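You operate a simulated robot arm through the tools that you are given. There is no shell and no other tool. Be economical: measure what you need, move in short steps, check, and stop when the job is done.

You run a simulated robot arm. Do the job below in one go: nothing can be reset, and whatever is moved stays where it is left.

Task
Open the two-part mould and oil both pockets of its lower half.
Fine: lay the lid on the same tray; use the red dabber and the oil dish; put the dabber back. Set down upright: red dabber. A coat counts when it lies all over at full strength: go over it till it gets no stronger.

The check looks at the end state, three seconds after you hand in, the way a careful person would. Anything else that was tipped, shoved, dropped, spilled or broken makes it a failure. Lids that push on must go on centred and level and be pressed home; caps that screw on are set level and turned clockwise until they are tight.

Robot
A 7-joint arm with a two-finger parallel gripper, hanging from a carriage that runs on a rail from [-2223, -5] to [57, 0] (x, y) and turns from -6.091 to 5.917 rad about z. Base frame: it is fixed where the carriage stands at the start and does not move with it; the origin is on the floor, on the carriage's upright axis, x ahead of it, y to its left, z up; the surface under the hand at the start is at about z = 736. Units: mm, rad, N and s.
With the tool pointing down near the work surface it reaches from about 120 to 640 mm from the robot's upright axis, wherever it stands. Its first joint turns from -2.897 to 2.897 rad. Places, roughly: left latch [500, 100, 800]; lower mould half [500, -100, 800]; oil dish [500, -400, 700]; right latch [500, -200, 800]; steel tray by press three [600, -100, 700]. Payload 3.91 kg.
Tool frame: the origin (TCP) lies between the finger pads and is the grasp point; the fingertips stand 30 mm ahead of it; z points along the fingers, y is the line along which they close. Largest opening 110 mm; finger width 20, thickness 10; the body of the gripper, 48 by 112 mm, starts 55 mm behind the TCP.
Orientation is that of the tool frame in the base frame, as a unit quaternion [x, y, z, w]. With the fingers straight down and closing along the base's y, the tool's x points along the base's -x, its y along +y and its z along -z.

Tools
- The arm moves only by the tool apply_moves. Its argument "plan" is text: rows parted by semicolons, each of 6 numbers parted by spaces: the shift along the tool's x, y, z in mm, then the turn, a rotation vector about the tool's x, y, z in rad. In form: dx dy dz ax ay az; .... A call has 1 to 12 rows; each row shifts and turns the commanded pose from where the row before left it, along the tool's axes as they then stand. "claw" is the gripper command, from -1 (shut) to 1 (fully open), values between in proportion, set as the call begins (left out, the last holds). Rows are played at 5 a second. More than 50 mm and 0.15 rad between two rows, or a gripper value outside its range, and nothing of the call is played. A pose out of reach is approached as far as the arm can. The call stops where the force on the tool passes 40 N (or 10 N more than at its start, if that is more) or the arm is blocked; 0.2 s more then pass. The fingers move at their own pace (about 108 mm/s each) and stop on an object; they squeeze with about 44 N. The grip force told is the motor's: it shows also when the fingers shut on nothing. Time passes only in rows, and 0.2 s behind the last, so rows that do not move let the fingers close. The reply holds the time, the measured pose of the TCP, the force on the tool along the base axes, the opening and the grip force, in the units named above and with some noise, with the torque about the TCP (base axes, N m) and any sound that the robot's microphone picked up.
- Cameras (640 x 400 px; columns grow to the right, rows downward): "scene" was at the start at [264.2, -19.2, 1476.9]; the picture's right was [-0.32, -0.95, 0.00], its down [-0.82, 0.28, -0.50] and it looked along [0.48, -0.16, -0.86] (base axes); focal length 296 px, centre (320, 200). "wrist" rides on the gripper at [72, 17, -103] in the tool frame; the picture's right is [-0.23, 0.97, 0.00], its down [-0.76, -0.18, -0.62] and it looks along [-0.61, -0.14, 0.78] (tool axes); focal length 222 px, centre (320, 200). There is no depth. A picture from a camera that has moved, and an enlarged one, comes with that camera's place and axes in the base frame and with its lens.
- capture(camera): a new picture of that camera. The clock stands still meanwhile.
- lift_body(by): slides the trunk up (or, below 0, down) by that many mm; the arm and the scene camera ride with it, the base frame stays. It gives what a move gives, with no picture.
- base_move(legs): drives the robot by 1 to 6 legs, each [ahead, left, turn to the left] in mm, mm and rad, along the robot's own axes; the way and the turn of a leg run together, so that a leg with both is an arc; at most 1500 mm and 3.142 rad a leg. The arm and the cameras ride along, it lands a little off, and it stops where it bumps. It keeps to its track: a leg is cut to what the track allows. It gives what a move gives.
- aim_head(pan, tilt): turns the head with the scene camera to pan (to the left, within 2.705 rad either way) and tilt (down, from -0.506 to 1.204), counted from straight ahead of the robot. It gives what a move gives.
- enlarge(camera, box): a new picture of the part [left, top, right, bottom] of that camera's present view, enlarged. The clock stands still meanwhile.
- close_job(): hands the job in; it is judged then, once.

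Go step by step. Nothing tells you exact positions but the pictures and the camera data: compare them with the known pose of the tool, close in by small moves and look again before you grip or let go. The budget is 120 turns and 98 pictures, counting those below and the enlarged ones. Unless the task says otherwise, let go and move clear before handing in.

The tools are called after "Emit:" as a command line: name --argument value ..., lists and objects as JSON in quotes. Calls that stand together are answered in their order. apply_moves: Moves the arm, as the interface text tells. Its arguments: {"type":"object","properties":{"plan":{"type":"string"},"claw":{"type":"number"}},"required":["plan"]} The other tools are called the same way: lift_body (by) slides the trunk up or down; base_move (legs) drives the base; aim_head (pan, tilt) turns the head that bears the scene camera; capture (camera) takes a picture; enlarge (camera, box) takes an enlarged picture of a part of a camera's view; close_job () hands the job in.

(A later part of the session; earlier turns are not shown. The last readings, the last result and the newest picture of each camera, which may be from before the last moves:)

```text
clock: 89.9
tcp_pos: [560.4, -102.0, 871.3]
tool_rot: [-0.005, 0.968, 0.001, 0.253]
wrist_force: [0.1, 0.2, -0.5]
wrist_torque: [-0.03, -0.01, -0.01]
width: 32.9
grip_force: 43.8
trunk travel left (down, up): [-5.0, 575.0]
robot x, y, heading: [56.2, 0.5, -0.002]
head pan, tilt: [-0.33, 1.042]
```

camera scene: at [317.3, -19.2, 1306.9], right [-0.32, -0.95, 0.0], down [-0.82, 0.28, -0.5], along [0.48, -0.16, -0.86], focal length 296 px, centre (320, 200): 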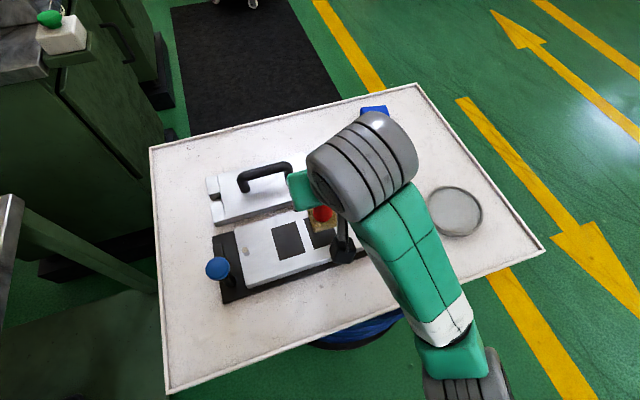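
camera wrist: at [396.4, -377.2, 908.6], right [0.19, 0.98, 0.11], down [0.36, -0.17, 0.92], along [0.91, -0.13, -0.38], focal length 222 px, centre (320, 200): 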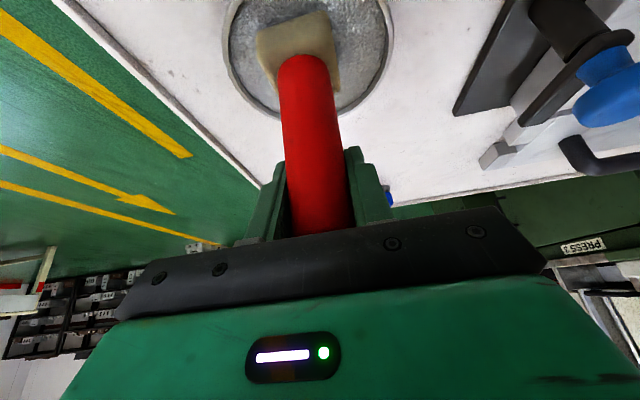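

Emit:
apply_moves --plan "0.5 0 0.9 0 0 0;0 0 0 0 0 0"

```text
clock: 90.5
tcp_pos: [560.9, -102.1, 871.3]
tool_rot: [-0.005, 0.967, 0.0, 0.254]
wrist_force: [-5.0, 0.0, 12.9]
wrist_torque: [-0.13, 0.39, -0.02]
width: 32.9
grip_force: 44.0
trunk travel left (down, up): [-5.0, 575.0]
robot x, y, heading: [52.1, -2.6, 0.001]
head pan, tilt: [-0.33, 1.042]
```

Emit:
apply_moves --plan "-1.4 0 -2.6 0 0 0;0 -7 0 0 0 0;1.4 0 2.6 0 0 0;0 0 0 0 0 0;-1.4 0 -2.6 0 0 0;18.4 0 -10 0 0 0;1.4 0 2.6 0 0 0;0 0 0 0 0 0;-1.4 0 -2.6 0 0 0;0 7 0 0 0 0;1.4 0 2.6 0 0 0;0 0 0 0 0 0"

Emit:
enlarge --camera "scene" --box '[250, 200, 360, 270]'

```text
clock: 93.1
tcp_pos: [541.3, -104.2, 871.2]
tool_rot: [-0.005, 0.967, 0.0, 0.254]
wrist_force: [-8.1, -5.0, 32.0]
wrist_torque: [-0.5, 0.51, -0.04]
width: 33.0
grip_force: 44.0
trunk travel left (down, up): [-5.0, 575.0]
robot x, y, heading: [53.3, 2.3, 0.002]
head pan, tilt: [-0.33, 1.042]
```

```text
5.71 times, centred on (305, 235) of scene
camera zoom: at [317.3, -20.0, 1307.4], right [-0.32, -0.95, 0.0], down [-0.82, 0.28, -0.5], along [0.48, -0.16, -0.86], focal length 1691 px, centre (406, 0)
```

zoom: 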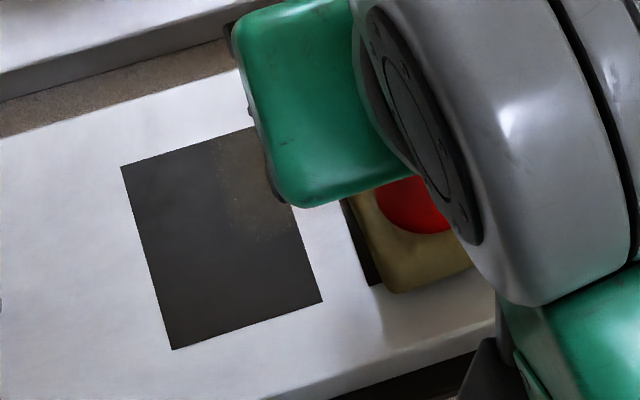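

Emit:
apply_moves --plan "-1.6 0 -3 0 0 0;-1 4 0.6 0 0 0;1.4 0 2.6 0 0 0;0 0 0 0 0 0;-1.4 0 -2.6 0 0 0;-9.2 0 5 0 0 0;1.4 0 2.6 0 0 0;0 0 0 0 0 0;-1.4 0 -2.6 0 0 0;-10.5 0 5.7 0 0 0;1.4 0 2.6 0 0 0;0 0 0 0 0 0"

Emit:
apply_moves --plan "-2.9 0 -5.2 0 0 0;4.4 33 -2.4 0 0 0;4.4 33 -2.4 0 0 0;1.2 0 2.2 0 0 0;0 0 0 0 0 0"

Emit:
enlarge --camera "scene" --box '[250, 200, 360, 270]'

Emit:
enlarge --camera "wrist" --box '[180, 0, 380, 100]'

```text
clock: 95.7
tcp_pos: [564.4, -96.5, 871.9]
tool_rot: [-0.005, 0.967, 0.001, 0.254]
wrist_force: [-16.8, 1.5, 39.7]
wrist_torque: [-0.05, 1.35, -0.01]
width: 32.7
grip_force: 43.9
trunk travel left (down, up): [-5.0, 575.0]
robot x, y, heading: [53.7, -1.8, 0.0]
head pan, tilt: [-0.33, 1.042]
```

```text
clock: 96.9
tcp_pos: [551.9, -30.8, 874.6]
tool_rot: [-0.004, 0.967, 0.001, 0.253]
wrist_force: [-1.0, 0.7, -1.7]
wrist_torque: [0.02, 0.01, -0.02]
width: 33.0
grip_force: 44.2
trunk travel left (down, up): [-5.0, 575.0]
robot x, y, heading: [51.1, -1.2, 0.002]
head pan, tilt: [-0.33, 1.042]
```

```text
5.71 times, centred on (305, 235) of scene
camera zoom: at [316.9, -18.8, 1306.9], right [-0.32, -0.95, 0.0], down [-0.82, 0.28, -0.5], along [0.48, -0.16, -0.86], focal length 1691 px, centre (406, 0)
```

zoom: 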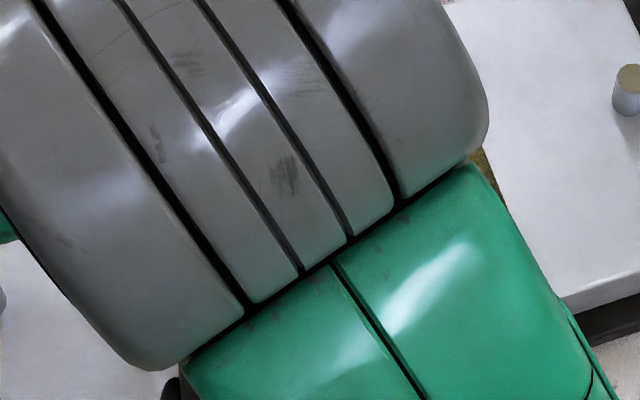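

```text
3.20 times, centred on (280, 50) of wrist
camera zoom: at [440.0, -15.3, 929.2], right [0.19, 0.98, 0.11], down [0.36, -0.17, 0.92], along [0.91, -0.13, -0.38], focal length 711 px, centre (448, 680)
```

zoom: 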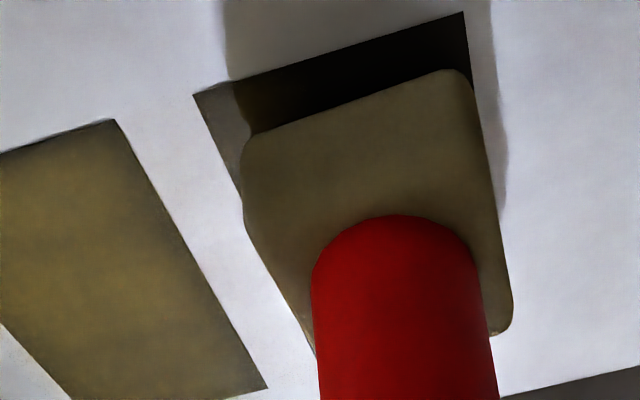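

Right pocket is now olive throughout. Pad sits over the left pocket; dab its four corners likewise.

Emit:
apply_moves --plan "-9.7 0 5.3 0 0 0;1.2 0 2.2 0 0 0;0.4 0 0.8 0 0 0;0 0 0 0 0 0"

```text
clock: 97.9
tcp_pos: [565.1, -30.9, 871.4]
tool_rot: [-0.005, 0.967, 0.001, 0.255]
wrist_force: [-5.5, 3.9, 18.5]
wrist_torque: [-0.05, 0.41, -0.03]
width: 33.1
grip_force: 44.3
trunk travel left (down, up): [-5.0, 575.0]
robot x, y, heading: [49.5, -1.0, -0.006]
head pan, tilt: [-0.33, 1.042]
```

Emit:
apply_moves --plan "-1.4 0 -2.6 0 0 0;0 -7 0 0 0 0;1.4 0 2.6 0 0 0;0 0 0 0 0 0;-1.4 0 -2.6 0 0 0;20.2 0 -11 0 0 0;1.4 0 2.6 0 0 0;0 0 0 0 0 0;-1.4 0 -2.6 0 0 0;0 7 0 0 0 0;1.4 0 2.6 0 0 0;0 0 0 0 0 0"

Emit:
apply_moves --plan "-1.6 0 -3 0 0 0;-10.1 -3 5.5 0 0 0;1.6 0 2.9 0 0 0;0 0 0 0 0 0;-1.6 0 -3 0 0 0;-10.1 3 5.5 0 0 0;1.6 0 2.9 0 0 0;0 0 0 0 0 0"

```text
clock: 100.5
tcp_pos: [541.8, -29.7, 871.8]
tool_rot: [-0.005, 0.967, 0.002, 0.253]
wrist_force: [-2.7, 1.6, 9.5]
wrist_torque: [-0.17, 0.15, -0.07]
width: 32.9
grip_force: 44.3
trunk travel left (down, up): [-5.0, 575.0]
robot x, y, heading: [52.4, -0.5, 0.003]
head pan, tilt: [-0.33, 1.042]
```

```text
clock: 102.3
tcp_pos: [563.7, -30.8, 872.2]
tool_rot: [-0.005, 0.967, 0.001, 0.253]
wrist_force: [-1.7, -0.7, 2.7]
wrist_torque: [-0.03, 0.13, -0.06]
width: 33.0
grip_force: 43.6
trunk travel left (down, up): [-5.0, 575.0]
robot x, y, heading: [52.4, 0.9, 0.003]
head pan, tilt: [-0.33, 1.042]
```

Lift, move aside and inspect.

Emit:
apply_moves --plan "-12.8 0 -23.4 0 0 0;-12.8 0 -23.4 0 0 0;-12.8 0 -23.4 0 0 0;0 -45 0 0 0 0;0 -45 0 0 0 0;0 -45 0 0 0 0;0 -45 0 0 0 0;0 -45 0 0 0 0;0 -45 0 0 0 0;0 -45 0 0 0 0;0 0 0 0 0 0"

Emit:
enlarge --camera "scene" --box '[250, 200, 360, 270]'

```text
clock: 104.7
tcp_pos: [567.0, -346.5, 954.5]
tool_rot: [-0.004, 0.967, 0.002, 0.253]
wrist_force: [0.1, -0.1, -1.2]
wrist_torque: [-0.01, -0.04, 0.01]
width: 32.8
grip_force: 43.8
trunk travel left (down, up): [-5.0, 575.0]
robot x, y, heading: [49.9, -1.9, 0.003]
head pan, tilt: [-0.33, 1.042]
```

```text
5.71 times, centred on (305, 235) of scene
camera zoom: at [316.9, -18.8, 1306.9], right [-0.32, -0.95, 0.0], down [-0.82, 0.28, -0.5], along [0.48, -0.16, -0.86], focal length 1691 px, centre (406, 0)
```

zoom: 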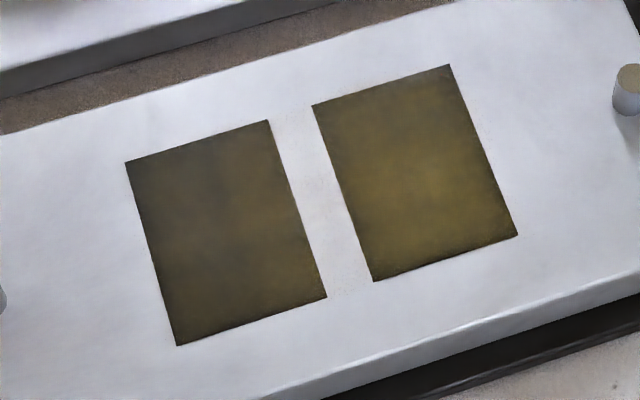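

Both now coated, left weaker and edges weaker. Re-dip for another round.

Emit:
apply_moves --plan "25 -23 -13.6 0 0 0;25 -23 -13.6 0 0 0;14.4 0 26.3 0 0 0;14.4 0 26.3 0 0 0;14.4 0 26.3 0 0 0;2.9 0 5.3 0 0 0;1.9 0 3.5 0 0 0;0.7 0 1.3 0 0 0;0 0 0 0 0 0"

```text
clock: 106.6
tcp_pos: [511.1, -391.7, 853.5]
tool_rot: [-0.005, 0.967, -0.001, 0.257]
wrist_force: [-5.8, 4.7, 13.7]
wrist_torque: [0.28, 0.44, -0.01]
width: 32.7
grip_force: 43.9
trunk travel left (down, up): [-5.0, 575.0]
robot x, y, heading: [53.4, 2.5, 0.004]
head pan, tilt: [-0.33, 1.042]
stopped in row 9: the force on the tool passed its limit at 43 N (the readings are from after the stop); the commanded pose is now the measured one
```

Emit:
apply_moves --plan "-4.3 0 -7.9 0 0 0;-14.4 0 -26.3 0 0 0;-14.4 0 -26.3 0 0 0;-14.4 0 -26.3 0 0 0;-4.5 44.7 2.45 0 0 0;-4.5 44.7 2.45 0 0 0;-4.5 44.7 2.45 0 0 0;-4.5 44.7 2.45 0 0 0;-4.5 44.7 2.45 0 0 0;-4.5 44.7 2.45 0 0 0;-4.5 44.7 2.45 0 0 0;-4.5 44.7 2.45 0 0 0"

Emit:
apply_moves --plan "14.4 0 26.3 0 0 0;14.4 0 26.3 0 0 0;7.7 0 14 0 0 0;0 0 0 0 0 0"

Emit:
enlarge --camera "wrist" --box '[180, 0, 380, 100]'

```text
clock: 109.2
tcp_pos: [547.7, -31.9, 949.1]
tool_rot: [-0.006, 0.967, 0.0, 0.256]
wrist_force: [-0.6, -0.2, -0.7]
wrist_torque: [-0.01, 0.02, -0.05]
width: 32.7
grip_force: 43.8
trunk travel left (down, up): [-5.0, 575.0]
robot x, y, heading: [52.8, 1.5, -0.0]
head pan, tilt: [-0.33, 1.042]
```

```text
clock: 110.2
tcp_pos: [548.7, -34.5, 873.3]
tool_rot: [-0.005, 0.967, -0.001, 0.256]
wrist_force: [-0.2, 0.1, -0.5]
wrist_torque: [0.01, -0.01, 0.01]
width: 32.8
grip_force: 44.4
trunk travel left (down, up): [-5.0, 575.0]
robot x, y, heading: [52.8, -2.5, -0.001]
head pan, tilt: [-0.33, 1.042]
```

```text
3.20 times, centred on (280, 50) of wrist
camera zoom: at [435.6, -18.9, 928.1], right [0.19, 0.98, 0.11], down [0.36, -0.17, 0.92], along [0.92, -0.13, -0.38], focal length 711 px, centre (448, 680)
```

zoom: 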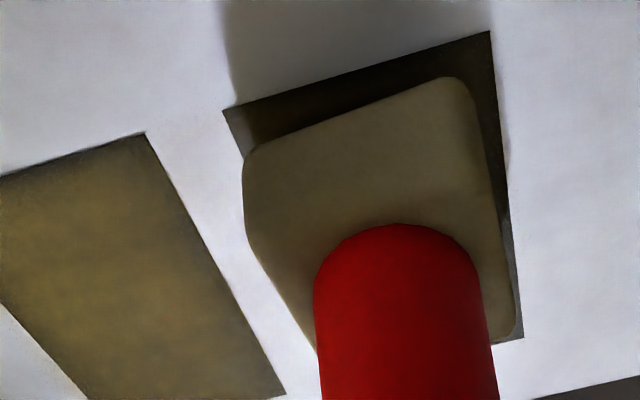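

Well placed. Dab the left pocket again with longer dwell.

Emit:
apply_moves --plan "-9.7 4 5.3 0 0 0;0.6 0 1.1 0 0 0;0.3 0 0.5 0 0 0;0 0 0 0 0 0"

```text
clock: 111.2
tcp_pos: [558.2, -31.1, 870.8]
tool_rot: [-0.006, 0.967, 0.0, 0.256]
wrist_force: [-0.4, -0.2, -0.8]
wrist_torque: [-0.03, -0.03, 0.02]
width: 33.0
grip_force: 43.6
trunk travel left (down, up): [-5.0, 575.0]
robot x, y, heading: [54.3, -0.4, -0.003]
head pan, tilt: [-0.33, 1.042]
```

Emit:
apply_moves --plan "0.5 0 0.9 0 0 0;0.3 0 0.5 0 0 0;0 0 0 0 0 0"

```text
clock: 112.0
tcp_pos: [559.0, -30.1, 870.0]
tool_rot: [-0.005, 0.967, -0.001, 0.256]
wrist_force: [-3.1, 0.1, 8.2]
wrist_torque: [-0.2, 0.13, -0.07]
width: 32.8
grip_force: 44.1
trunk travel left (down, up): [-5.0, 575.0]
robot x, y, heading: [54.0, -1.5, 0.002]
head pan, tilt: [-0.33, 1.042]
```

Emit:
apply_moves --plan "-1.4 0 -2.6 0 0 0;0 -7 0 0 0 0;1.5 0 2.8 0 0 0;0 0 0 0 0 0;-1.4 0 -2.6 0 0 0;16.7 0 -9.1 0 0 0;1.4 0 2.6 0 0 0;0 0 0 0 0 0;-1.4 0 -2.6 0 0 0;0 7 0 0 0 0;1.4 0 2.6 0 0 0;0 0 0 0 0 0"

Emit:
apply_moves --plan "-1.4 0 -2.6 0 0 0;-16.7 0 9.1 0 0 0;1.4 0 2.6 0 0 0;0 0 0 0 0 0;-1.4 0 -2.6 0 0 0;0 -7 0 0 0 0;1.4 0 2.6 0 0 0;0 0 0 0 0 0;-1.4 0 -2.6 0 0 0;16.7 0 -9.1 0 0 0;1.4 0 2.6 0 0 0;0 0 0 0 0 0"

```text
clock: 114.6
tcp_pos: [539.9, -30.3, 870.0]
tool_rot: [-0.006, 0.966, -0.001, 0.257]
wrist_force: [-5.6, 1.6, 17.4]
wrist_torque: [-0.24, 0.32, -0.06]
width: 33.0
grip_force: 43.9
trunk travel left (down, up): [-5.0, 575.0]
robot x, y, heading: [53.1, 0.3, -0.004]
head pan, tilt: [-0.33, 1.042]
```

```text
clock: 117.2
tcp_pos: [539.1, -40.2, 870.2]
tool_rot: [-0.005, 0.967, -0.002, 0.256]
wrist_force: [-15.7, -3.2, 29.0]
wrist_torque: [-0.51, 1.11, -0.1]
width: 33.1
grip_force: 44.0
trunk travel left (down, up): [-5.0, 575.0]
robot x, y, heading: [53.6, 1.7, -0.001]
head pan, tilt: [-0.33, 1.042]
```

Now the same round on the right pocket.

Emit:
apply_moves --plan "-2.4 0 -4.4 0 0 0;0 -32 0 0 0 0;0 -31 0 0 0 0;2.3 0 4.2 0 0 0;0 0 0 0 0 0;-1.4 0 -2.6 0 0 0;-16.7 0 9.1 0 0 0;1.4 0 2.6 0 0 0;0 0 0 0 0 0"

Emit:
apply_moves --plan "-1.4 0 -2.6 0 0 0;0 -7 0 0 0 0;1.4 0 2.6 0 0 0;0 0 0 0 0 0;-1.4 0 -2.6 0 0 0;16.7 0 -9.1 0 0 0;1.4 0 2.6 0 0 0;0 0 0 0 0 0"

Emit:
apply_moves --plan "-12.8 0 -23.4 0 0 0;-12.8 0 -23.4 0 0 0;-12.8 0 -23.4 0 0 0;0 -45 0 0 0 0;0 -45 0 0 0 0;0 -45 0 0 0 0;0 -45 0 0 0 0;0 -45 0 0 0 0;0 -20 0 0 0 0;0 0 0 0 0 0"

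Emit:
enlarge --camera "scene" --box '[250, 200, 360, 270]'

```text
clock: 119.2
tcp_pos: [560.5, -101.2, 870.4]
tool_rot: [-0.004, 0.967, -0.001, 0.255]
wrist_force: [-1.8, -0.6, 5.4]
wrist_torque: [-0.13, 0.08, -0.04]
width: 33.3
grip_force: 44.2
trunk travel left (down, up): [-5.0, 575.0]
robot x, y, heading: [50.1, 0.3, 0.001]
head pan, tilt: [-0.33, 1.042]
```

```text
clock: 121.0
tcp_pos: [542.3, -108.8, 870.9]
tool_rot: [-0.006, 0.967, -0.001, 0.256]
wrist_force: [-0.4, 0.7, -1.0]
wrist_torque: [-0.02, 0.01, -0.01]
width: 32.8
grip_force: 43.9
trunk travel left (down, up): [-5.0, 575.0]
robot x, y, heading: [51.8, -1.5, -0.003]
head pan, tilt: [-0.33, 1.042]
```

```text
clock: 123.2
tcp_pos: [543.1, -352.3, 952.3]
tool_rot: [-0.005, 0.967, -0.001, 0.256]
wrist_force: [-0.1, 0.4, -1.3]
wrist_torque: [0.0, -0.05, -0.01]
width: 33.3
grip_force: 44.7
trunk travel left (down, up): [-5.0, 575.0]
robot x, y, heading: [55.0, 1.6, 0.002]
head pan, tilt: [-0.33, 1.042]
```

```text
5.71 times, centred on (305, 235) of scene
camera zoom: at [316.7, -18.8, 1306.9], right [-0.32, -0.95, 0.0], down [-0.82, 0.28, -0.5], along [0.48, -0.16, -0.86], focal length 1691 px, centre (406, 0)
```

zoom: 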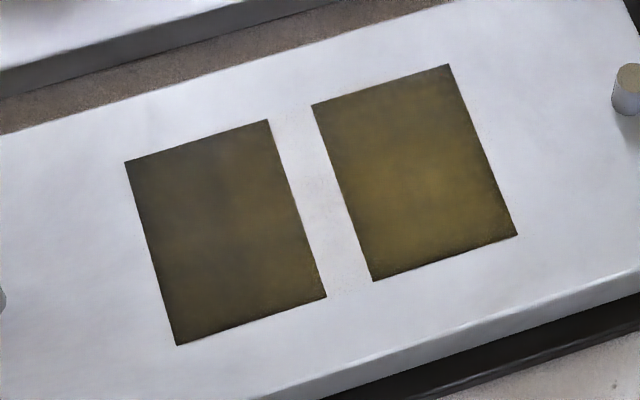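

Not much change this round. Check the pad's load and a closer view of the pockets.

Emit:
enlarge --camera "scene" --box '[400, 130, 510, 250]'

Emit:
enlarge --camera "scene" --box '[268, 208, 346, 262]'

```text
3.33 times, centred on (455, 190) of scene
camera zoom: at [316.7, -18.8, 1306.9], right [-0.32, -0.95, 0.0], down [-0.82, 0.28, -0.5], along [0.48, -0.16, -0.86], focal length 986 px, centre (-130, 233)
```

zoom: 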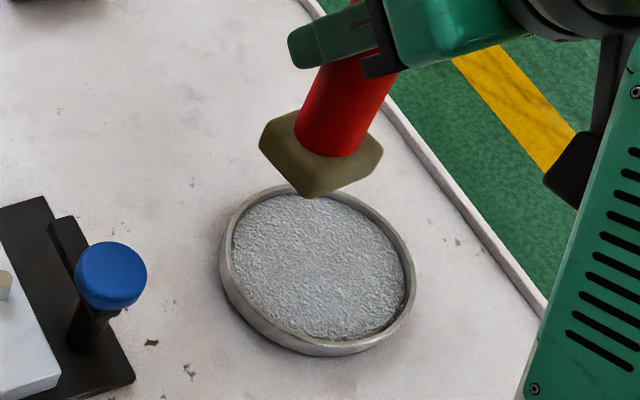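

```text
7.41 times, centred on (307, 235) of scene
camera zoom: at [316.7, -18.8, 1306.9], right [-0.32, -0.95, 0.0], down [-0.82, 0.28, -0.5], along [0.48, -0.16, -0.86], focal length 2192 px, centre (416, -59)
```

zoom: 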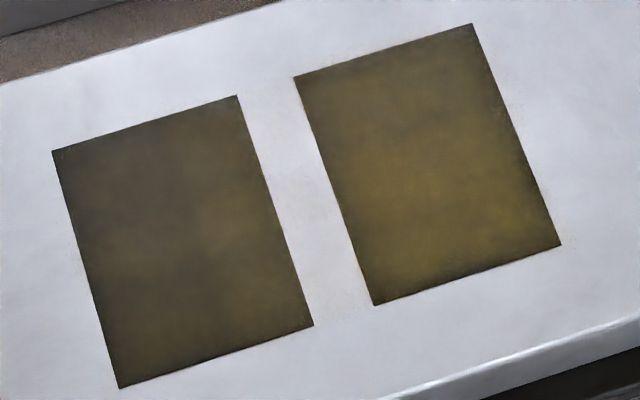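

The coat is uneven; I'll wipe with light x-strokes after a fresh dip.

Emit:
apply_moves --plan "14.5 -20.5 -7.9 0 0 0;14.5 -20.5 -7.9 0 0 0;14.4 0 26.3 0 0 0;14.4 0 26.3 0 0 0;14.4 0 26.3 0 0 0;2.9 0 5.3 0 0 0;1.4 0 2.6 0 0 0;0.5 0 0.9 0 0 0;0 0 0 0 0 0"

```text
clock: 125.2
tcp_pos: [511.0, -394.1, 851.4]
tool_rot: [-0.006, 0.967, -0.001, 0.256]
wrist_force: [-2.8, 2.5, 11.4]
wrist_torque: [0.09, 0.12, -0.01]
width: 33.2
grip_force: 43.9
trunk travel left (down, up): [-5.0, 575.0]
robot x, y, heading: [49.7, -0.2, -0.0]
head pan, tilt: [-0.33, 1.042]
```

Emit:
apply_moves --plan "-4.8 0 -8.8 0 0 0;-14.4 0 -26.3 0 0 0;-14.4 0 -26.3 0 0 0;-14.4 0 -26.3 0 0 0;-3.2 45.5 1.7 0 0 0;-3.2 45.5 1.7 0 0 0;-3.2 45.5 1.7 0 0 0;-3.2 45.5 1.7 0 0 0;-3.2 45.5 1.7 0 0 0;-3.2 45.5 1.7 0 0 0;-3.2 45.5 1.7 0 0 0;-3.2 45.5 1.7 0 0 0"

Emit:
apply_moves --plan "14.4 0 26.3 0 0 0;14.4 0 26.3 0 0 0;8.6 0 15.8 0 0 0;1 0 1.8 0 0 0;0 0 0 0 0 0"

```text
clock: 127.8
tcp_pos: [533.4, -31.1, 949.0]
tool_rot: [-0.006, 0.967, 0.0, 0.257]
wrist_force: [0.0, 0.3, -1.0]
wrist_torque: [0.0, 0.02, -0.03]
width: 33.0
grip_force: 43.9
trunk travel left (down, up): [-5.0, 575.0]
robot x, y, heading: [48.4, 0.9, -0.001]
head pan, tilt: [-0.33, 1.042]
```

```text
clock: 129.0
tcp_pos: [536.7, -29.2, 869.8]
tool_rot: [-0.005, 0.967, -0.001, 0.256]
wrist_force: [-1.8, 0.3, 4.9]
wrist_torque: [-0.16, 0.06, -0.08]
width: 32.9
grip_force: 43.6
trunk travel left (down, up): [-5.0, 575.0]
robot x, y, heading: [52.4, -1.8, 0.0]
head pan, tilt: [-0.33, 1.042]
```

Light contact. Wipe along x and back.

Emit:
apply_moves --plan "-4.35 0 2.48 0 0 0;-4.35 0 2.48 0 0 0;-4.35 0 2.48 0 0 0;-4.35 0 2.48 0 0 0;-4.35 0 2.48 0 0 0;4.35 0 -2.48 0 0 0;4.35 0 -2.48 0 0 0;4.35 0 -2.48 0 0 0;4.35 0 -2.48 0 0 0;4.35 0 -2.48 0 0 0"

Emit:
enlarge --camera "wrist" --box '[180, 0, 380, 100]'

```text
clock: 131.2
tcp_pos: [535.9, -30.4, 868.8]
tool_rot: [-0.005, 0.967, -0.001, 0.255]
wrist_force: [1.4, -0.1, -0.2]
wrist_torque: [-0.03, 0.01, -0.01]
width: 33.2
grip_force: 43.7
trunk travel left (down, up): [-5.0, 575.0]
robot x, y, heading: [54.0, -1.7, -0.003]
head pan, tilt: [-0.33, 1.042]
```

```text
3.20 times, centred on (280, 50) of wrist
camera zoom: at [422.9, -14.2, 924.6], right [0.19, 0.98, 0.11], down [0.36, -0.17, 0.92], along [0.92, -0.13, -0.38], focal length 711 px, centre (448, 680)
```

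zoom: 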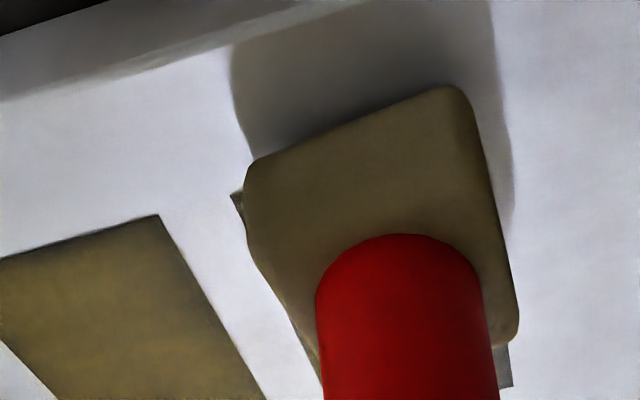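

Emit:
apply_moves --plan "-4.0 0 3 0 0 0;-4.35 0 2.48 0 0 0;-4.35 0 2.48 0 0 0;-4.35 0 2.48 0 0 0;-4.35 0 2.48 0 0 0;4.35 0 -2.48 0 0 0;4.35 0 -2.48 0 0 0;4.35 0 -2.48 0 0 0;4.35 0 -2.48 0 0 0"

```text
clock: 133.2
tcp_pos: [542.7, -31.6, 870.3]
tool_rot: [-0.005, 0.966, -0.001, 0.257]
wrist_force: [3.9, -0.9, 3.5]
wrist_torque: [-0.13, -0.32, 0.06]
width: 32.9
grip_force: 43.9
trunk travel left (down, up): [-5.0, 575.0]
robot x, y, heading: [53.7, -3.2, 0.001]
head pan, tilt: [-0.33, 1.042]
```

Works in contact. Same at the other side of the pocket.

Emit:
apply_moves --plan "-0.8 -7.5 -1.4 0 0 0;0.9 0 1.6 0 0 0;-4.35 0 2.48 0 0 0;-4.35 0 2.48 0 0 0;-4.35 0 2.48 0 0 0;-4.35 0 2.48 0 0 0;4.35 0 -2.48 0 0 0;4.35 0 -2.48 0 0 0;4.35 0 -2.48 0 0 0;4.35 0 -2.48 0 0 0"

Emit:
apply_moves --plan "-0.8 4 -1.4 0 0 0;0.9 0 1.6 0 0 0;-4.35 0 2.48 0 0 0;-4.35 0 2.48 0 0 0;-4.35 0 2.48 0 0 0;-4.35 0 2.48 0 0 0;4.35 0 -2.48 0 0 0;4.35 0 -2.48 0 0 0;4.35 0 -2.48 0 0 0;4.35 0 -2.48 0 0 0"

```text
clock: 135.4
tcp_pos: [542.3, -38.9, 869.2]
tool_rot: [-0.006, 0.966, -0.001, 0.257]
wrist_force: [2.8, -1.4, 2.0]
wrist_torque: [-0.12, -0.22, 0.04]
width: 33.0
grip_force: 43.8
trunk travel left (down, up): [-5.0, 575.0]
robot x, y, heading: [55.2, -1.1, 0.005]
head pan, tilt: [-0.33, 1.042]
```

```text
clock: 137.6
tcp_pos: [543.5, -33.4, 868.4]
tool_rot: [-0.005, 0.967, -0.001, 0.256]
wrist_force: [2.3, -0.9, 2.0]
wrist_torque: [-0.09, -0.17, 0.06]
width: 32.9
grip_force: 43.5
trunk travel left (down, up): [-5.0, 575.0]
robot x, y, heading: [52.7, 0.4, -0.002]
head pan, tilt: [-0.33, 1.042]
```

Emit:
apply_moves --plan "-13.4 0 -24.5 0 0 0;-13.4 0 -24.5 0 0 0;-13.4 0 -24.5 0 0 0;3.6 -44.8 -2.05 0 0 0;3.6 -44.8 -2.05 0 0 0;3.6 -44.8 -2.05 0 0 0;3.6 -44.8 -2.05 0 0 0;3.6 -44.8 -2.05 0 0 0;3.6 -44.8 -2.05 0 0 0;3.6 -44.8 -2.05 0 0 0;3.6 -44.8 -2.05 0 0 0;0 0 0 0 0 0"

Emit:
enlarge --camera "scene" --box '[268, 208, 346, 262]'

```text
clock: 140.2
tcp_pos: [510.3, -391.2, 953.1]
tool_rot: [-0.005, 0.967, 0.0, 0.256]
wrist_force: [0.3, -0.4, -1.4]
wrist_torque: [0.0, -0.04, -0.02]
width: 33.2
grip_force: 43.6
trunk travel left (down, up): [-5.0, 575.0]
robot x, y, heading: [51.7, 1.9, -0.003]
head pan, tilt: [-0.33, 1.042]
```

```text
7.41 times, centred on (307, 235) of scene
camera zoom: at [316.7, -18.8, 1306.9], right [-0.32, -0.95, 0.0], down [-0.82, 0.28, -0.5], along [0.48, -0.16, -0.86], focal length 2192 px, centre (416, -59)
```

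zoom: 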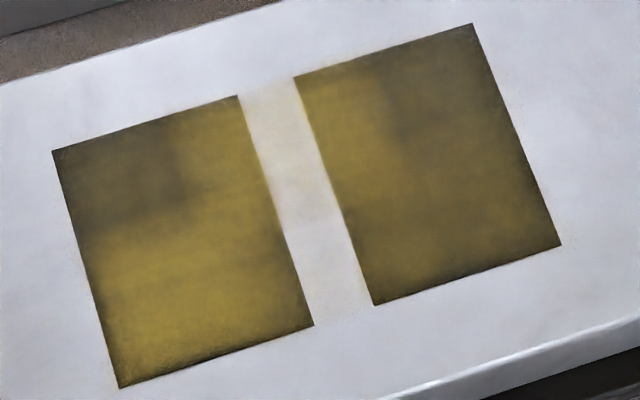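

Wiping clearly works: golden, strong coat. Remaining weak areas: the far-left corner of the left pocket and the right half of the right one. Dip again, with a small roll correction, then wipe the right pocket.

Emit:
apply_moves --plan "14.4 0 26.3 0 0 0;14.4 0 26.3 0 0 0;14.4 0 26.3 0 0 0;2.9 0 5.3 0 0 0;1.9 0 3.5 0 0 0;0.5 0 0.9 0 0 0;0 0 0 0 0 0"

```text
clock: 141.8
tcp_pos: [512.2, -391.7, 851.6]
tool_rot: [-0.005, 0.967, 0.0, 0.257]
wrist_force: [-0.1, -0.6, -0.9]
wrist_torque: [-0.06, -0.03, 0.03]
width: 33.1
grip_force: 44.4
trunk travel left (down, up): [-5.0, 575.0]
robot x, y, heading: [50.8, 6.0, 0.0]
head pan, tilt: [-0.33, 1.042]
```

Emit:
apply_moves --plan "0.5 0 0.9 0 0 0;0.5 0 0.9 0 0 0;0 0 0 0 0 0"

```text
clock: 142.6
tcp_pos: [513.6, -391.8, 851.5]
tool_rot: [-0.006, 0.967, -0.001, 0.256]
wrist_force: [0.2, 0.0, -0.7]
wrist_torque: [-0.01, -0.01, -0.04]
width: 33.2
grip_force: 43.7
trunk travel left (down, up): [-5.0, 575.0]
robot x, y, heading: [53.2, -0.3, -0.001]
head pan, tilt: [-0.33, 1.042]
```

Emit:
apply_moves --plan "0.5 0 0.9 0 0 0;0.3 0 0.5 0 0 0;0 0 0 0 0 0"

```text
clock: 143.4
tcp_pos: [513.1, -392.3, 849.9]
tool_rot: [-0.005, 0.967, -0.001, 0.256]
wrist_force: [-1.3, 0.8, 2.5]
wrist_torque: [0.0, 0.15, -0.06]
width: 32.7
grip_force: 44.2
trunk travel left (down, up): [-5.0, 575.0]
robot x, y, heading: [53.8, 1.3, 0.001]
head pan, tilt: [-0.33, 1.042]
```

Emit:
apply_moves --plan "-5.7 0 -10.5 0 0 0;-14.4 0 -26.3 0 0 0;-14.4 0 -26.3 0 0 0;-14.4 0 -26.3 0 0 0;-3.5 41.3 2 0 0 0;-3.5 41.3 2 0 0 0;-3.5 41.3 2 0 0 0;-3.5 41.3 2 0 0 0;-3.5 41.3 2 0 0 0;-3.5 41.3 2 0 0 0;-3.5 41.3 2 0 0 0;0 0 0 0.017 0 -0.01"

Emit:
apply_moves --plan "14.4 0 26.3 0 0 0;14.4 0 26.3 0 0 0;9.6 0 17.5 0 0 0;1 0 1.8 0 0 0;0 0 0 0 0 0"

```text
clock: 146.0
tcp_pos: [535.4, -101.8, 950.1]
tool_rot: [-0.008, 0.966, -0.011, 0.257]
wrist_force: [-0.2, 0.4, -1.6]
wrist_torque: [-0.01, -0.04, 0.02]
width: 32.7
grip_force: 43.8
trunk travel left (down, up): [-5.0, 575.0]
robot x, y, heading: [51.3, -1.8, 0.001]
head pan, tilt: [-0.33, 1.042]
```

```text
clock: 147.2
tcp_pos: [536.4, -104.3, 869.1]
tool_rot: [-0.008, 0.967, -0.01, 0.255]
wrist_force: [0.9, -0.1, -0.7]
wrist_torque: [0.0, -0.05, 0.03]
width: 33.2
grip_force: 44.4
trunk travel left (down, up): [-5.0, 575.0]
robot x, y, heading: [50.6, -0.7, 0.002]
head pan, tilt: [-0.33, 1.042]
```

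Emit:
apply_moves --plan "-4.35 0 2.48 0 0 0;0.5 0 0.9 0 0 0;0.4 0 0.7 0 0 0;0 0 0 0 0 0"

```text
clock: 148.2
tcp_pos: [543.1, -104.8, 867.6]
tool_rot: [-0.009, 0.967, -0.01, 0.256]
wrist_force: [-3.3, 1.9, 13.4]
wrist_torque: [-0.19, 0.48, -0.13]
width: 32.7
grip_force: 43.6
trunk travel left (down, up): [-5.0, 575.0]
robot x, y, heading: [50.6, -2.0, 0.004]
head pan, tilt: [-0.33, 1.042]
```

Emit:
apply_moves --plan "-4.4 0 2.3 0 0 0;-4.35 0 2.48 0 0 0;-4.35 0 2.48 0 0 0;-4.35 0 2.48 0 0 0;4.35 0 -2.48 0 0 0;4.35 0 -2.48 0 0 0;4.35 0 -2.48 0 0 0;4.35 0 -2.48 0 0 0"

Emit:
apply_moves --plan "-0.8 -4.5 -1.4 0 0 0;0.9 0 1.6 0 0 0;-4.35 0 2.48 0 0 0;-4.35 0 2.48 0 0 0;-4.35 0 2.48 0 0 0;-4.35 0 2.48 0 0 0;4.35 0 -2.48 0 0 0;4.35 0 -2.48 0 0 0;4.35 0 -2.48 0 0 0;4.35 0 -2.48 0 0 0"

Emit:
apply_moves --plan "-0.8 7 -1.4 0 0 0;0.9 0 1.6 0 0 0;-4.35 0 2.48 0 0 0;-4.35 0 2.48 0 0 0;-4.35 0 2.48 0 0 0;-4.35 0 2.48 0 0 0;4.35 0 -2.48 0 0 0;4.35 0 -2.48 0 0 0;4.35 0 -2.48 0 0 0;4.35 0 -2.48 0 0 0"

```text
clock: 150.0
tcp_pos: [542.7, -105.0, 865.7]
tool_rot: [-0.008, 0.966, -0.01, 0.256]
wrist_force: [0.2, -1.2, -1.5]
wrist_torque: [0.05, -0.04, 0.02]
width: 32.5
grip_force: 44.2
trunk travel left (down, up): [-5.0, 575.0]
robot x, y, heading: [52.5, -1.5, 0.001]
head pan, tilt: [-0.33, 1.042]
```

```text
clock: 152.2
tcp_pos: [542.3, -110.3, 865.7]
tool_rot: [-0.007, 0.967, -0.01, 0.256]
wrist_force: [0.9, -0.1, -1.0]
wrist_torque: [-0.02, -0.05, 0.02]
width: 32.8
grip_force: 43.7
trunk travel left (down, up): [-5.0, 575.0]
robot x, y, heading: [50.4, -4.3, 0.003]
head pan, tilt: [-0.33, 1.042]
```

```text
clock: 154.4
tcp_pos: [542.6, -101.7, 864.1]
tool_rot: [-0.008, 0.967, -0.01, 0.255]
wrist_force: [-0.2, 0.5, -1.7]
wrist_torque: [0.03, -0.05, -0.01]
width: 32.8
grip_force: 43.9
trunk travel left (down, up): [-5.0, 575.0]
robot x, y, heading: [52.7, -1.1, 0.006]
head pan, tilt: [-0.33, 1.042]
```

Force is zero though lower; the dabber may have shifted in the grip. Look.

Emit:
capture --camera "wrist"

Emit:
enlarge --camera "scene" --box '[268, 190, 366, 262]'

```text
18 pictures are left
camera wrist: at [428.7, -85.1, 920.1], right [0.19, 0.98, 0.09], down [0.36, -0.15, 0.92], along [0.92, -0.14, -0.38], focal length 222 px, centre (320, 200)
```

wrist: 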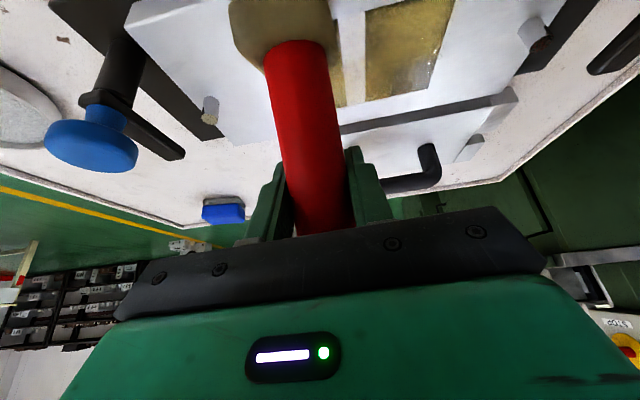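

```text
5.56 times, centred on (317, 226) of scene
camera zoom: at [316.5, -19.0, 1306.9], right [-0.32, -0.95, 0.0], down [-0.82, 0.28, -0.5], along [0.48, -0.16, -0.86], focal length 1644 px, centre (337, 56)
```

zoom: 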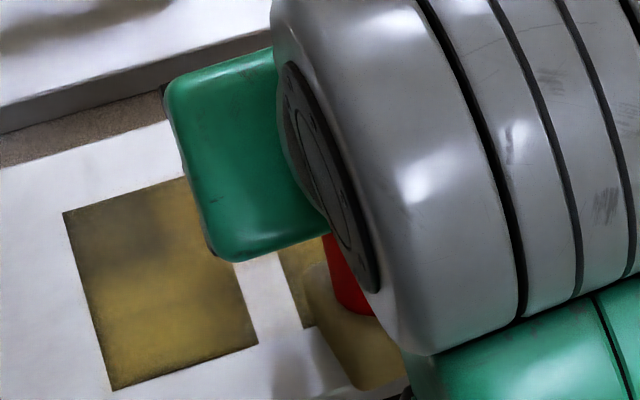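

The dabber has pivoted in the grip (bottom toward −x). I'll lift, compensate by pitching the hand, and look again.

Emit:
apply_moves --plan "-4.8 0 -8.8 0 0 0;0 0 0 -0.02 -0.07 0.01;0 0 0 -0.02 -0.07 0.01;-4.2 0 2.8 0 0 0;0 0 0 0 0 0"

Emit:
capture --camera "wrist"

```text
clock: 155.6
tcp_pos: [547.4, -102.0, 876.7]
tool_rot: [-0.004, 0.946, 0.012, 0.323]
wrist_force: [-0.1, -0.5, -1.6]
wrist_torque: [-0.01, -0.01, -0.01]
width: 32.6
grip_force: 44.2
trunk travel left (down, up): [-5.0, 575.0]
robot x, y, heading: [51.2, 1.2, 0.001]
head pan, tilt: [-0.33, 1.042]
```

```text
16 pictures are left
camera wrist: at [427.1, -87.9, 914.8], right [0.16, 0.97, 0.16], down [0.22, -0.19, 0.95], along [0.96, -0.12, -0.25], focal length 222 px, centre (320, 200)
```

wrist: 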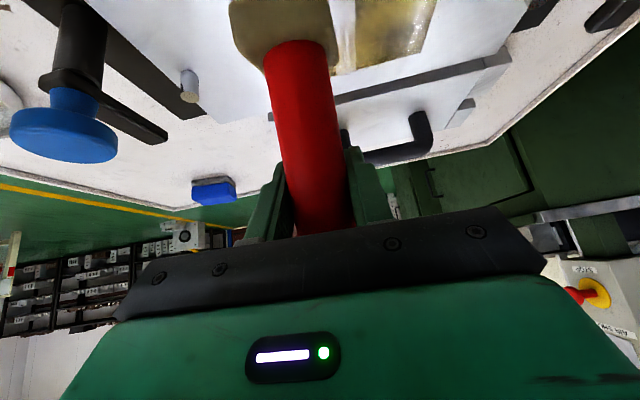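

Handle now parallel to vertical. Lower to light contact again.

Emit:
apply_moves --plan "3.1 0 4 0 0 0;0.6 0 0.8 0 0 0;0.6 0 0.8 0 0 0;0 0 0 0 0 0"

```text
clock: 156.6
tcp_pos: [547.0, -101.6, 869.0]
tool_rot: [-0.004, 0.946, 0.012, 0.324]
wrist_force: [0.7, 0.4, -1.7]
wrist_torque: [0.01, -0.03, -0.03]
width: 33.0
grip_force: 44.1
trunk travel left (down, up): [-5.0, 575.0]
robot x, y, heading: [52.1, 0.9, -0.004]
head pan, tilt: [-0.33, 1.042]
```

Emit:
apply_moves --plan "0.6 0 0.8 0 0 0;0.6 0 0.8 0 0 0;0.6 0 0.8 0 0 0;0 0 0 0 0 0"

```text
clock: 157.6
tcp_pos: [547.7, -100.6, 866.3]
tool_rot: [-0.005, 0.946, 0.011, 0.325]
wrist_force: [-7.7, 3.3, 26.4]
wrist_torque: [-0.27, 0.86, -0.13]
width: 32.7
grip_force: 43.9
trunk travel left (down, up): [-5.0, 575.0]
robot x, y, heading: [51.1, -1.1, -0.005]
head pan, tilt: [-0.33, 1.042]
```

Contact now centred in x, still biased to −y. Ease, roll a touch, and wipe in both directions.

Emit:
apply_moves --plan "-0.4 0 -0.5 0.024 0 -0.018;-3.96 0 3.06 0 0 0;-3.96 0 3.06 0 0 0;-3.96 0 3.06 0 0 0;3.96 0 -3.06 0 0 0;3.96 0 -3.06 0 0 0;3.96 0 -3.06 0 0 0;3.96 0 -3.06 0 0 0;-3.96 0 3.06 0 0 0;0 0 0 0 0 0"

```text
clock: 159.8
tcp_pos: [546.3, -99.6, 866.3]
tool_rot: [-0.009, 0.946, -0.002, 0.324]
wrist_force: [0.5, -0.9, -1.5]
wrist_torque: [0.02, -0.06, 0.03]
width: 32.9
grip_force: 43.8
trunk travel left (down, up): [-5.0, 575.0]
robot x, y, heading: [51.6, -1.4, 0.002]
head pan, tilt: [-0.33, 1.042]
```

Emit:
apply_moves --plan "0 -5 0 0 0 0;0.6 0 0.8 0 0 0;0.3 0 0.4 0 0 0;0 0 0 0 0 0"

```text
clock: 160.8
tcp_pos: [548.2, -106.5, 864.3]
tool_rot: [-0.009, 0.946, -0.003, 0.324]
wrist_force: [-0.5, 0.6, -0.5]
wrist_torque: [-0.01, -0.04, 0.02]
width: 32.7
grip_force: 43.7
trunk travel left (down, up): [-5.0, 575.0]
robot x, y, heading: [56.2, -1.3, 0.005]
head pan, tilt: [-0.33, 1.042]
```

Emit:
apply_moves --plan "0.5 0 0.7 0 0 0;0.5 0 0.7 0 0 0;0 0 0 0 0 0"

```text
clock: 161.6
tcp_pos: [546.3, -106.9, 864.4]
tool_rot: [-0.009, 0.946, -0.002, 0.325]
wrist_force: [-4.6, 2.0, 15.9]
wrist_torque: [-0.19, 0.67, -0.12]
width: 32.7
grip_force: 44.1
trunk travel left (down, up): [-5.0, 575.0]
robot x, y, heading: [50.4, -2.2, 0.001]
head pan, tilt: [-0.33, 1.042]
```

Emit:
apply_moves --plan "-3.9 0 3.15 0 0 0;-3.9 0 3.15 0 0 0;-3.9 0 3.15 0 0 0;3.96 0 -3.0 0 0 0;3.96 0 -3.0 0 0 0;3.96 0 -3.0 0 0 0;3.96 0 -3.0 0 0 0;3.96 0 -3.0 0 0 0;-3.9 0 3.15 0 0 0;-3.9 0 3.15 0 0 0;0 0 0 0 0 0"

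Emit:
apply_moves --plan "-12.2 0 -15.8 0 0 0;-18 0 -24 0 0 0;-21 0 -27 0 0 0;0 -45 0 0 0 0;0 -45 0 0 0 0;0 -45 0 0 0 0;0 -45 0 0 0 0;0 -45 0 0 0 0;0 -20 0 0 0 0;0 0 0 0 0 0"

Emit:
enlarge --camera "scene" --box '[268, 208, 346, 262]'

Emit:
enlarge --camera "scene" --box '[400, 110, 520, 250]'

```text
clock: 164.0
tcp_pos: [546.8, -106.4, 862.3]
tool_rot: [-0.01, 0.946, -0.002, 0.323]
wrist_force: [0.9, 0.1, -2.1]
wrist_torque: [-0.01, -0.02, 0.0]
width: 32.9
grip_force: 44.1
trunk travel left (down, up): [-5.0, 575.0]
robot x, y, heading: [52.9, -1.8, 0.0]
head pan, tilt: [-0.33, 1.042]
```

```text
clock: 166.2
tcp_pos: [551.2, -349.0, 947.5]
tool_rot: [-0.008, 0.946, -0.002, 0.323]
wrist_force: [0.4, -0.4, -1.0]
wrist_torque: [-0.03, -0.07, -0.02]
width: 32.7
grip_force: 44.1
trunk travel left (down, up): [-5.0, 575.0]
robot x, y, heading: [49.9, -2.3, 0.0]
head pan, tilt: [-0.33, 1.042]
```

```text
7.41 times, centred on (307, 235) of scene
camera zoom: at [316.7, -18.8, 1306.9], right [-0.32, -0.95, 0.0], down [-0.82, 0.28, -0.5], along [0.48, -0.16, -0.86], focal length 2192 px, centre (416, -59)
```

zoom: 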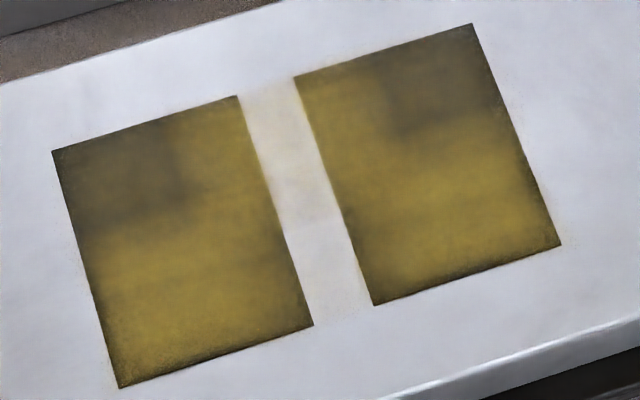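

```text
2.86 times, centred on (460, 180) of scene
camera zoom: at [316.7, -18.8, 1306.9], right [-0.32, -0.95, 0.0], down [-0.82, 0.28, -0.5], along [0.48, -0.16, -0.86], focal length 846 px, centre (-80, 257)
```

zoom: 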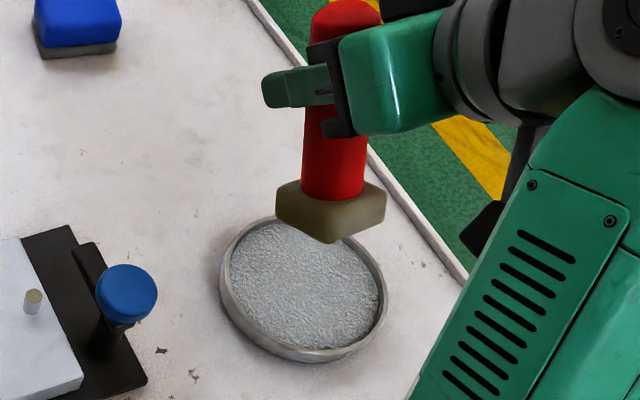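

Wiped areas are golden, but the scene view shows the dabber leaning ~0.4 rad in the grip, so the pad isn't reaching the far ends. I'll pitch the hand to make it upright, set it down at its home spot, and re-grip lower and firmer.

Emit:
apply_moves --plan "0 0 0 0 -0.133 0;0 0 0 0 -0.133 0;0 0 0 0 -0.133 0;0 0 0 -0.0245 0 0.0436;0 0 0 0 0 0"

Emit:
enlarge --camera "scene" --box '[400, 110, 520, 250]'

```text
clock: 167.4
tcp_pos: [551.0, -350.1, 948.5]
tool_rot: [0.003, 0.863, 0.022, 0.504]
wrist_force: [-0.2, 0.1, -1.6]
wrist_torque: [0.03, -0.04, -0.01]
width: 32.6
grip_force: 44.1
trunk travel left (down, up): [-5.0, 575.0]
robot x, y, heading: [52.0, 0.1, 0.002]
head pan, tilt: [-0.33, 1.042]
```

```text
2.86 times, centred on (460, 180) of scene
camera zoom: at [316.6, -18.8, 1306.9], right [-0.32, -0.95, 0.0], down [-0.82, 0.28, -0.5], along [0.48, -0.16, -0.86], focal length 846 px, centre (-80, 257)
```

zoom: 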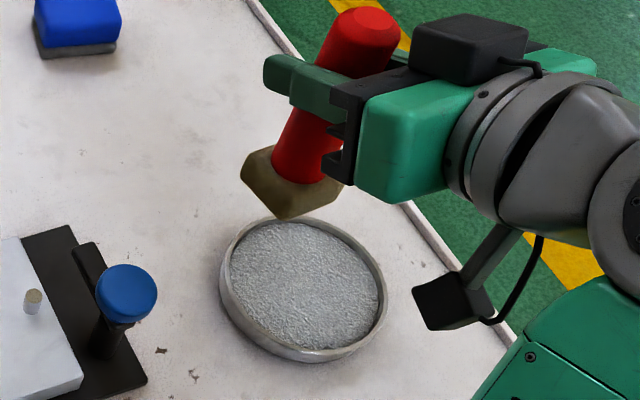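

Almost vertical. Carry to the home spot and lower until it touches.

Emit:
apply_moves --plan "-19.3 -16 34.2 0 0 0;-19.3 -16 34.2 0 0 0;-19.3 -16 34.2 0 0 0;19.1 0 10.8 0 0 0;19.1 0 10.8 0 0 0;19.1 0 10.8 0 0 0;19.1 0 10.8 0 0 0;0 0 0 0 0 0"

Emit:
capture --camera "scene"

```text
clock: 169.2
tcp_pos: [669.7, -392.2, 858.4]
tool_rot: [0.004, 0.864, 0.021, 0.504]
wrist_force: [-0.5, -0.3, -1.7]
wrist_torque: [-0.01, -0.02, -0.02]
width: 32.5
grip_force: 43.8
trunk travel left (down, up): [-5.0, 575.0]
robot x, y, heading: [51.9, 0.2, -0.002]
head pan, tilt: [-0.33, 1.042]
```

```text
12 pictures are left
camera scene: at [316.7, -18.9, 1306.9], right [-0.32, -0.95, 0.0], down [-0.82, 0.28, -0.5], along [0.48, -0.16, -0.86], focal length 296 px, centre (320, 200)
```

scene: 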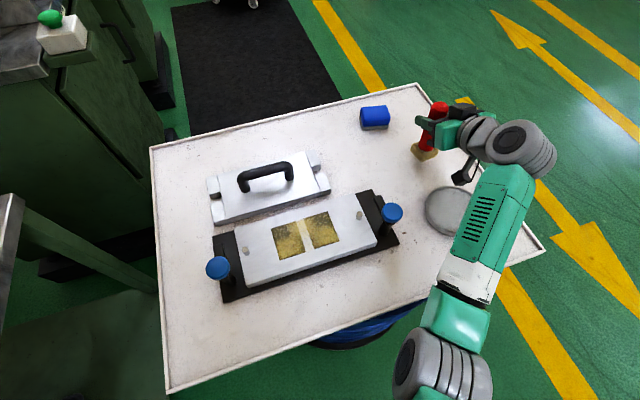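

Emit:
apply_moves --plan "8.7 0 4.9 0 0 0;8.7 0 4.9 0 0 0;3.5 0 2 0 0 0;2.6 0 1.5 0 0 0;0 0 0 0 0 0"

```text
clock: 170.4
tcp_pos: [669.1, -392.0, 832.9]
tool_rot: [0.005, 0.864, 0.021, 0.503]
wrist_force: [0.1, 0.9, -1.2]
wrist_torque: [-0.03, -0.01, 0.02]
width: 32.7
grip_force: 43.8
trunk travel left (down, up): [-5.0, 575.0]
robot x, y, heading: [55.7, -0.8, -0.003]
head pan, tilt: [-0.33, 1.042]
```

Emit:
apply_moves --plan "2.6 -1.5 1.5 0 0 0;2.6 -1.5 1.5 0 0 0;1.7 0 1 0 0 0;1.7 0 1 0 0 0;0 0 0 0 0 0"

```text
clock: 171.1
tcp_pos: [670.4, -394.9, 830.8]
tool_rot: [0.002, 0.861, 0.021, 0.508]
wrist_force: [-1.2, 0.6, 2.6]
wrist_torque: [0.04, -0.01, 0.02]
width: 32.6
grip_force: 44.0
trunk travel left (down, up): [-5.0, 575.0]
robot x, y, heading: [55.8, -4.3, 0.002]
head pan, tilt: [-0.33, 1.042]
stopped in row 3: the force on the tool passed its limit at 42 N (the readings are from after the stop); the commanded pose is now the measured one
```

Dabber stands on the tray. Release, re-pitch the open hand to 0.8 rad, and lower for a grip nearer the pad.

Emit:
apply_moves --plan "0 0 0 0 0 0;0 0 0 0 0 0;0 0 0 0 0 0;0 0 0 0 0.13 0;0 0 0 0 0.13 0;8.4 0 8.1 0 0 0;8.4 0 8.1 0 0 0;8.4 0 8.1 0 0 0;0 0 0 0 0 0" --claw 0.2

Emit:
capture --camera "wrist"

```text
clock: 172.8
tcp_pos: [671.4, -396.0, 816.0]
tool_rot: [-0.001, 0.916, 0.016, 0.4]
wrist_force: [-4.4, 2.4, 11.7]
wrist_torque: [-0.07, 0.08, -0.03]
width: 66.0
grip_force: 0.1
trunk travel left (down, up): [-5.0, 575.0]
robot x, y, heading: [51.6, 2.1, -0.001]
head pan, tilt: [-0.33, 1.042]
stopped in row 8: the force on the tool passed its limit at 51 N (the readings are from after the stop); the commanded pose is now the measured one
```

```text
11 pictures are left
camera wrist: at [547.4, -380.9, 833.7], right [0.14, 0.97, 0.19], down [0.07, -0.2, 0.98], along [0.99, -0.12, -0.09], focal length 222 px, centre (320, 200)
```

wrist: 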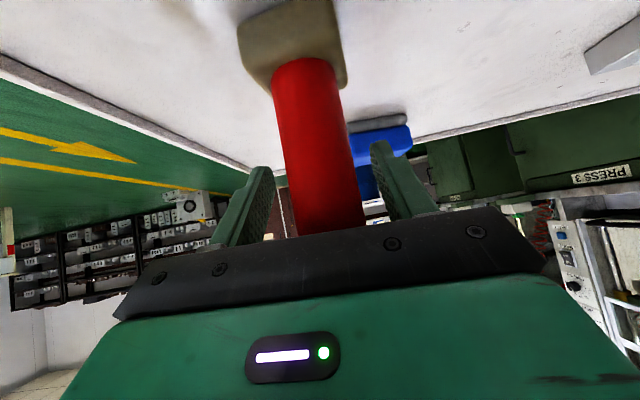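

The palm touched the handle: its axis is ~20 mm nearer the palm than the TCP. Back off along x and re-lower.

Emit:
apply_moves --plan "-2.9 0 -2.8 0 0 0;12.3 0 -13.1 0 0 0;0 0 0 0 0 0"

Emit:
apply_moves --plan "8.7 0 8.1 0 0 0;8.7 0 8.1 0 0 0;0 0 0 0 0 0"

Emit:
capture --camera "wrist"

```text
clock: 173.6
tcp_pos: [653.5, -394.5, 818.1]
tool_rot: [-0.002, 0.917, 0.017, 0.398]
wrist_force: [0.4, 0.4, 0.1]
wrist_torque: [0.01, -0.01, 0.0]
width: 66.1
grip_force: 0.1
trunk travel left (down, up): [-5.0, 575.0]
robot x, y, heading: [50.8, 1.0, 0.0]
head pan, tilt: [-0.33, 1.042]
```

```text
clock: 174.4
tcp_pos: [655.0, -395.0, 794.2]
tool_rot: [-0.002, 0.917, 0.017, 0.398]
wrist_force: [0.0, -0.9, -0.4]
wrist_torque: [0.0, 0.05, -0.02]
width: 65.9
grip_force: 0.0
trunk travel left (down, up): [-5.0, 575.0]
robot x, y, heading: [50.6, -2.2, -0.0]
head pan, tilt: [-0.33, 1.042]
```

```text
10 pictures are left
camera wrist: at [530.1, -381.3, 813.3], right [0.14, 0.97, 0.19], down [0.07, -0.21, 0.98], along [0.99, -0.12, -0.09], focal length 222 px, centre (320, 200)
```

wrist: 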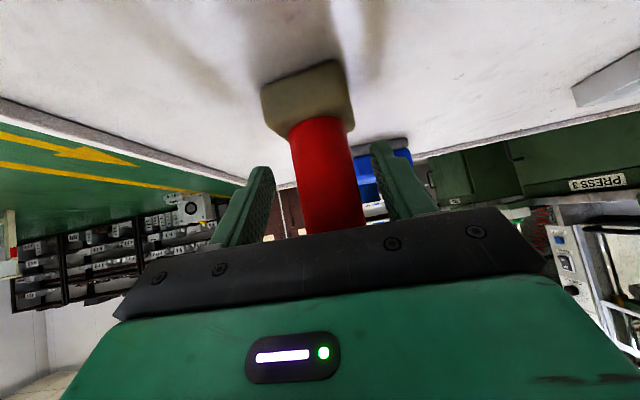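

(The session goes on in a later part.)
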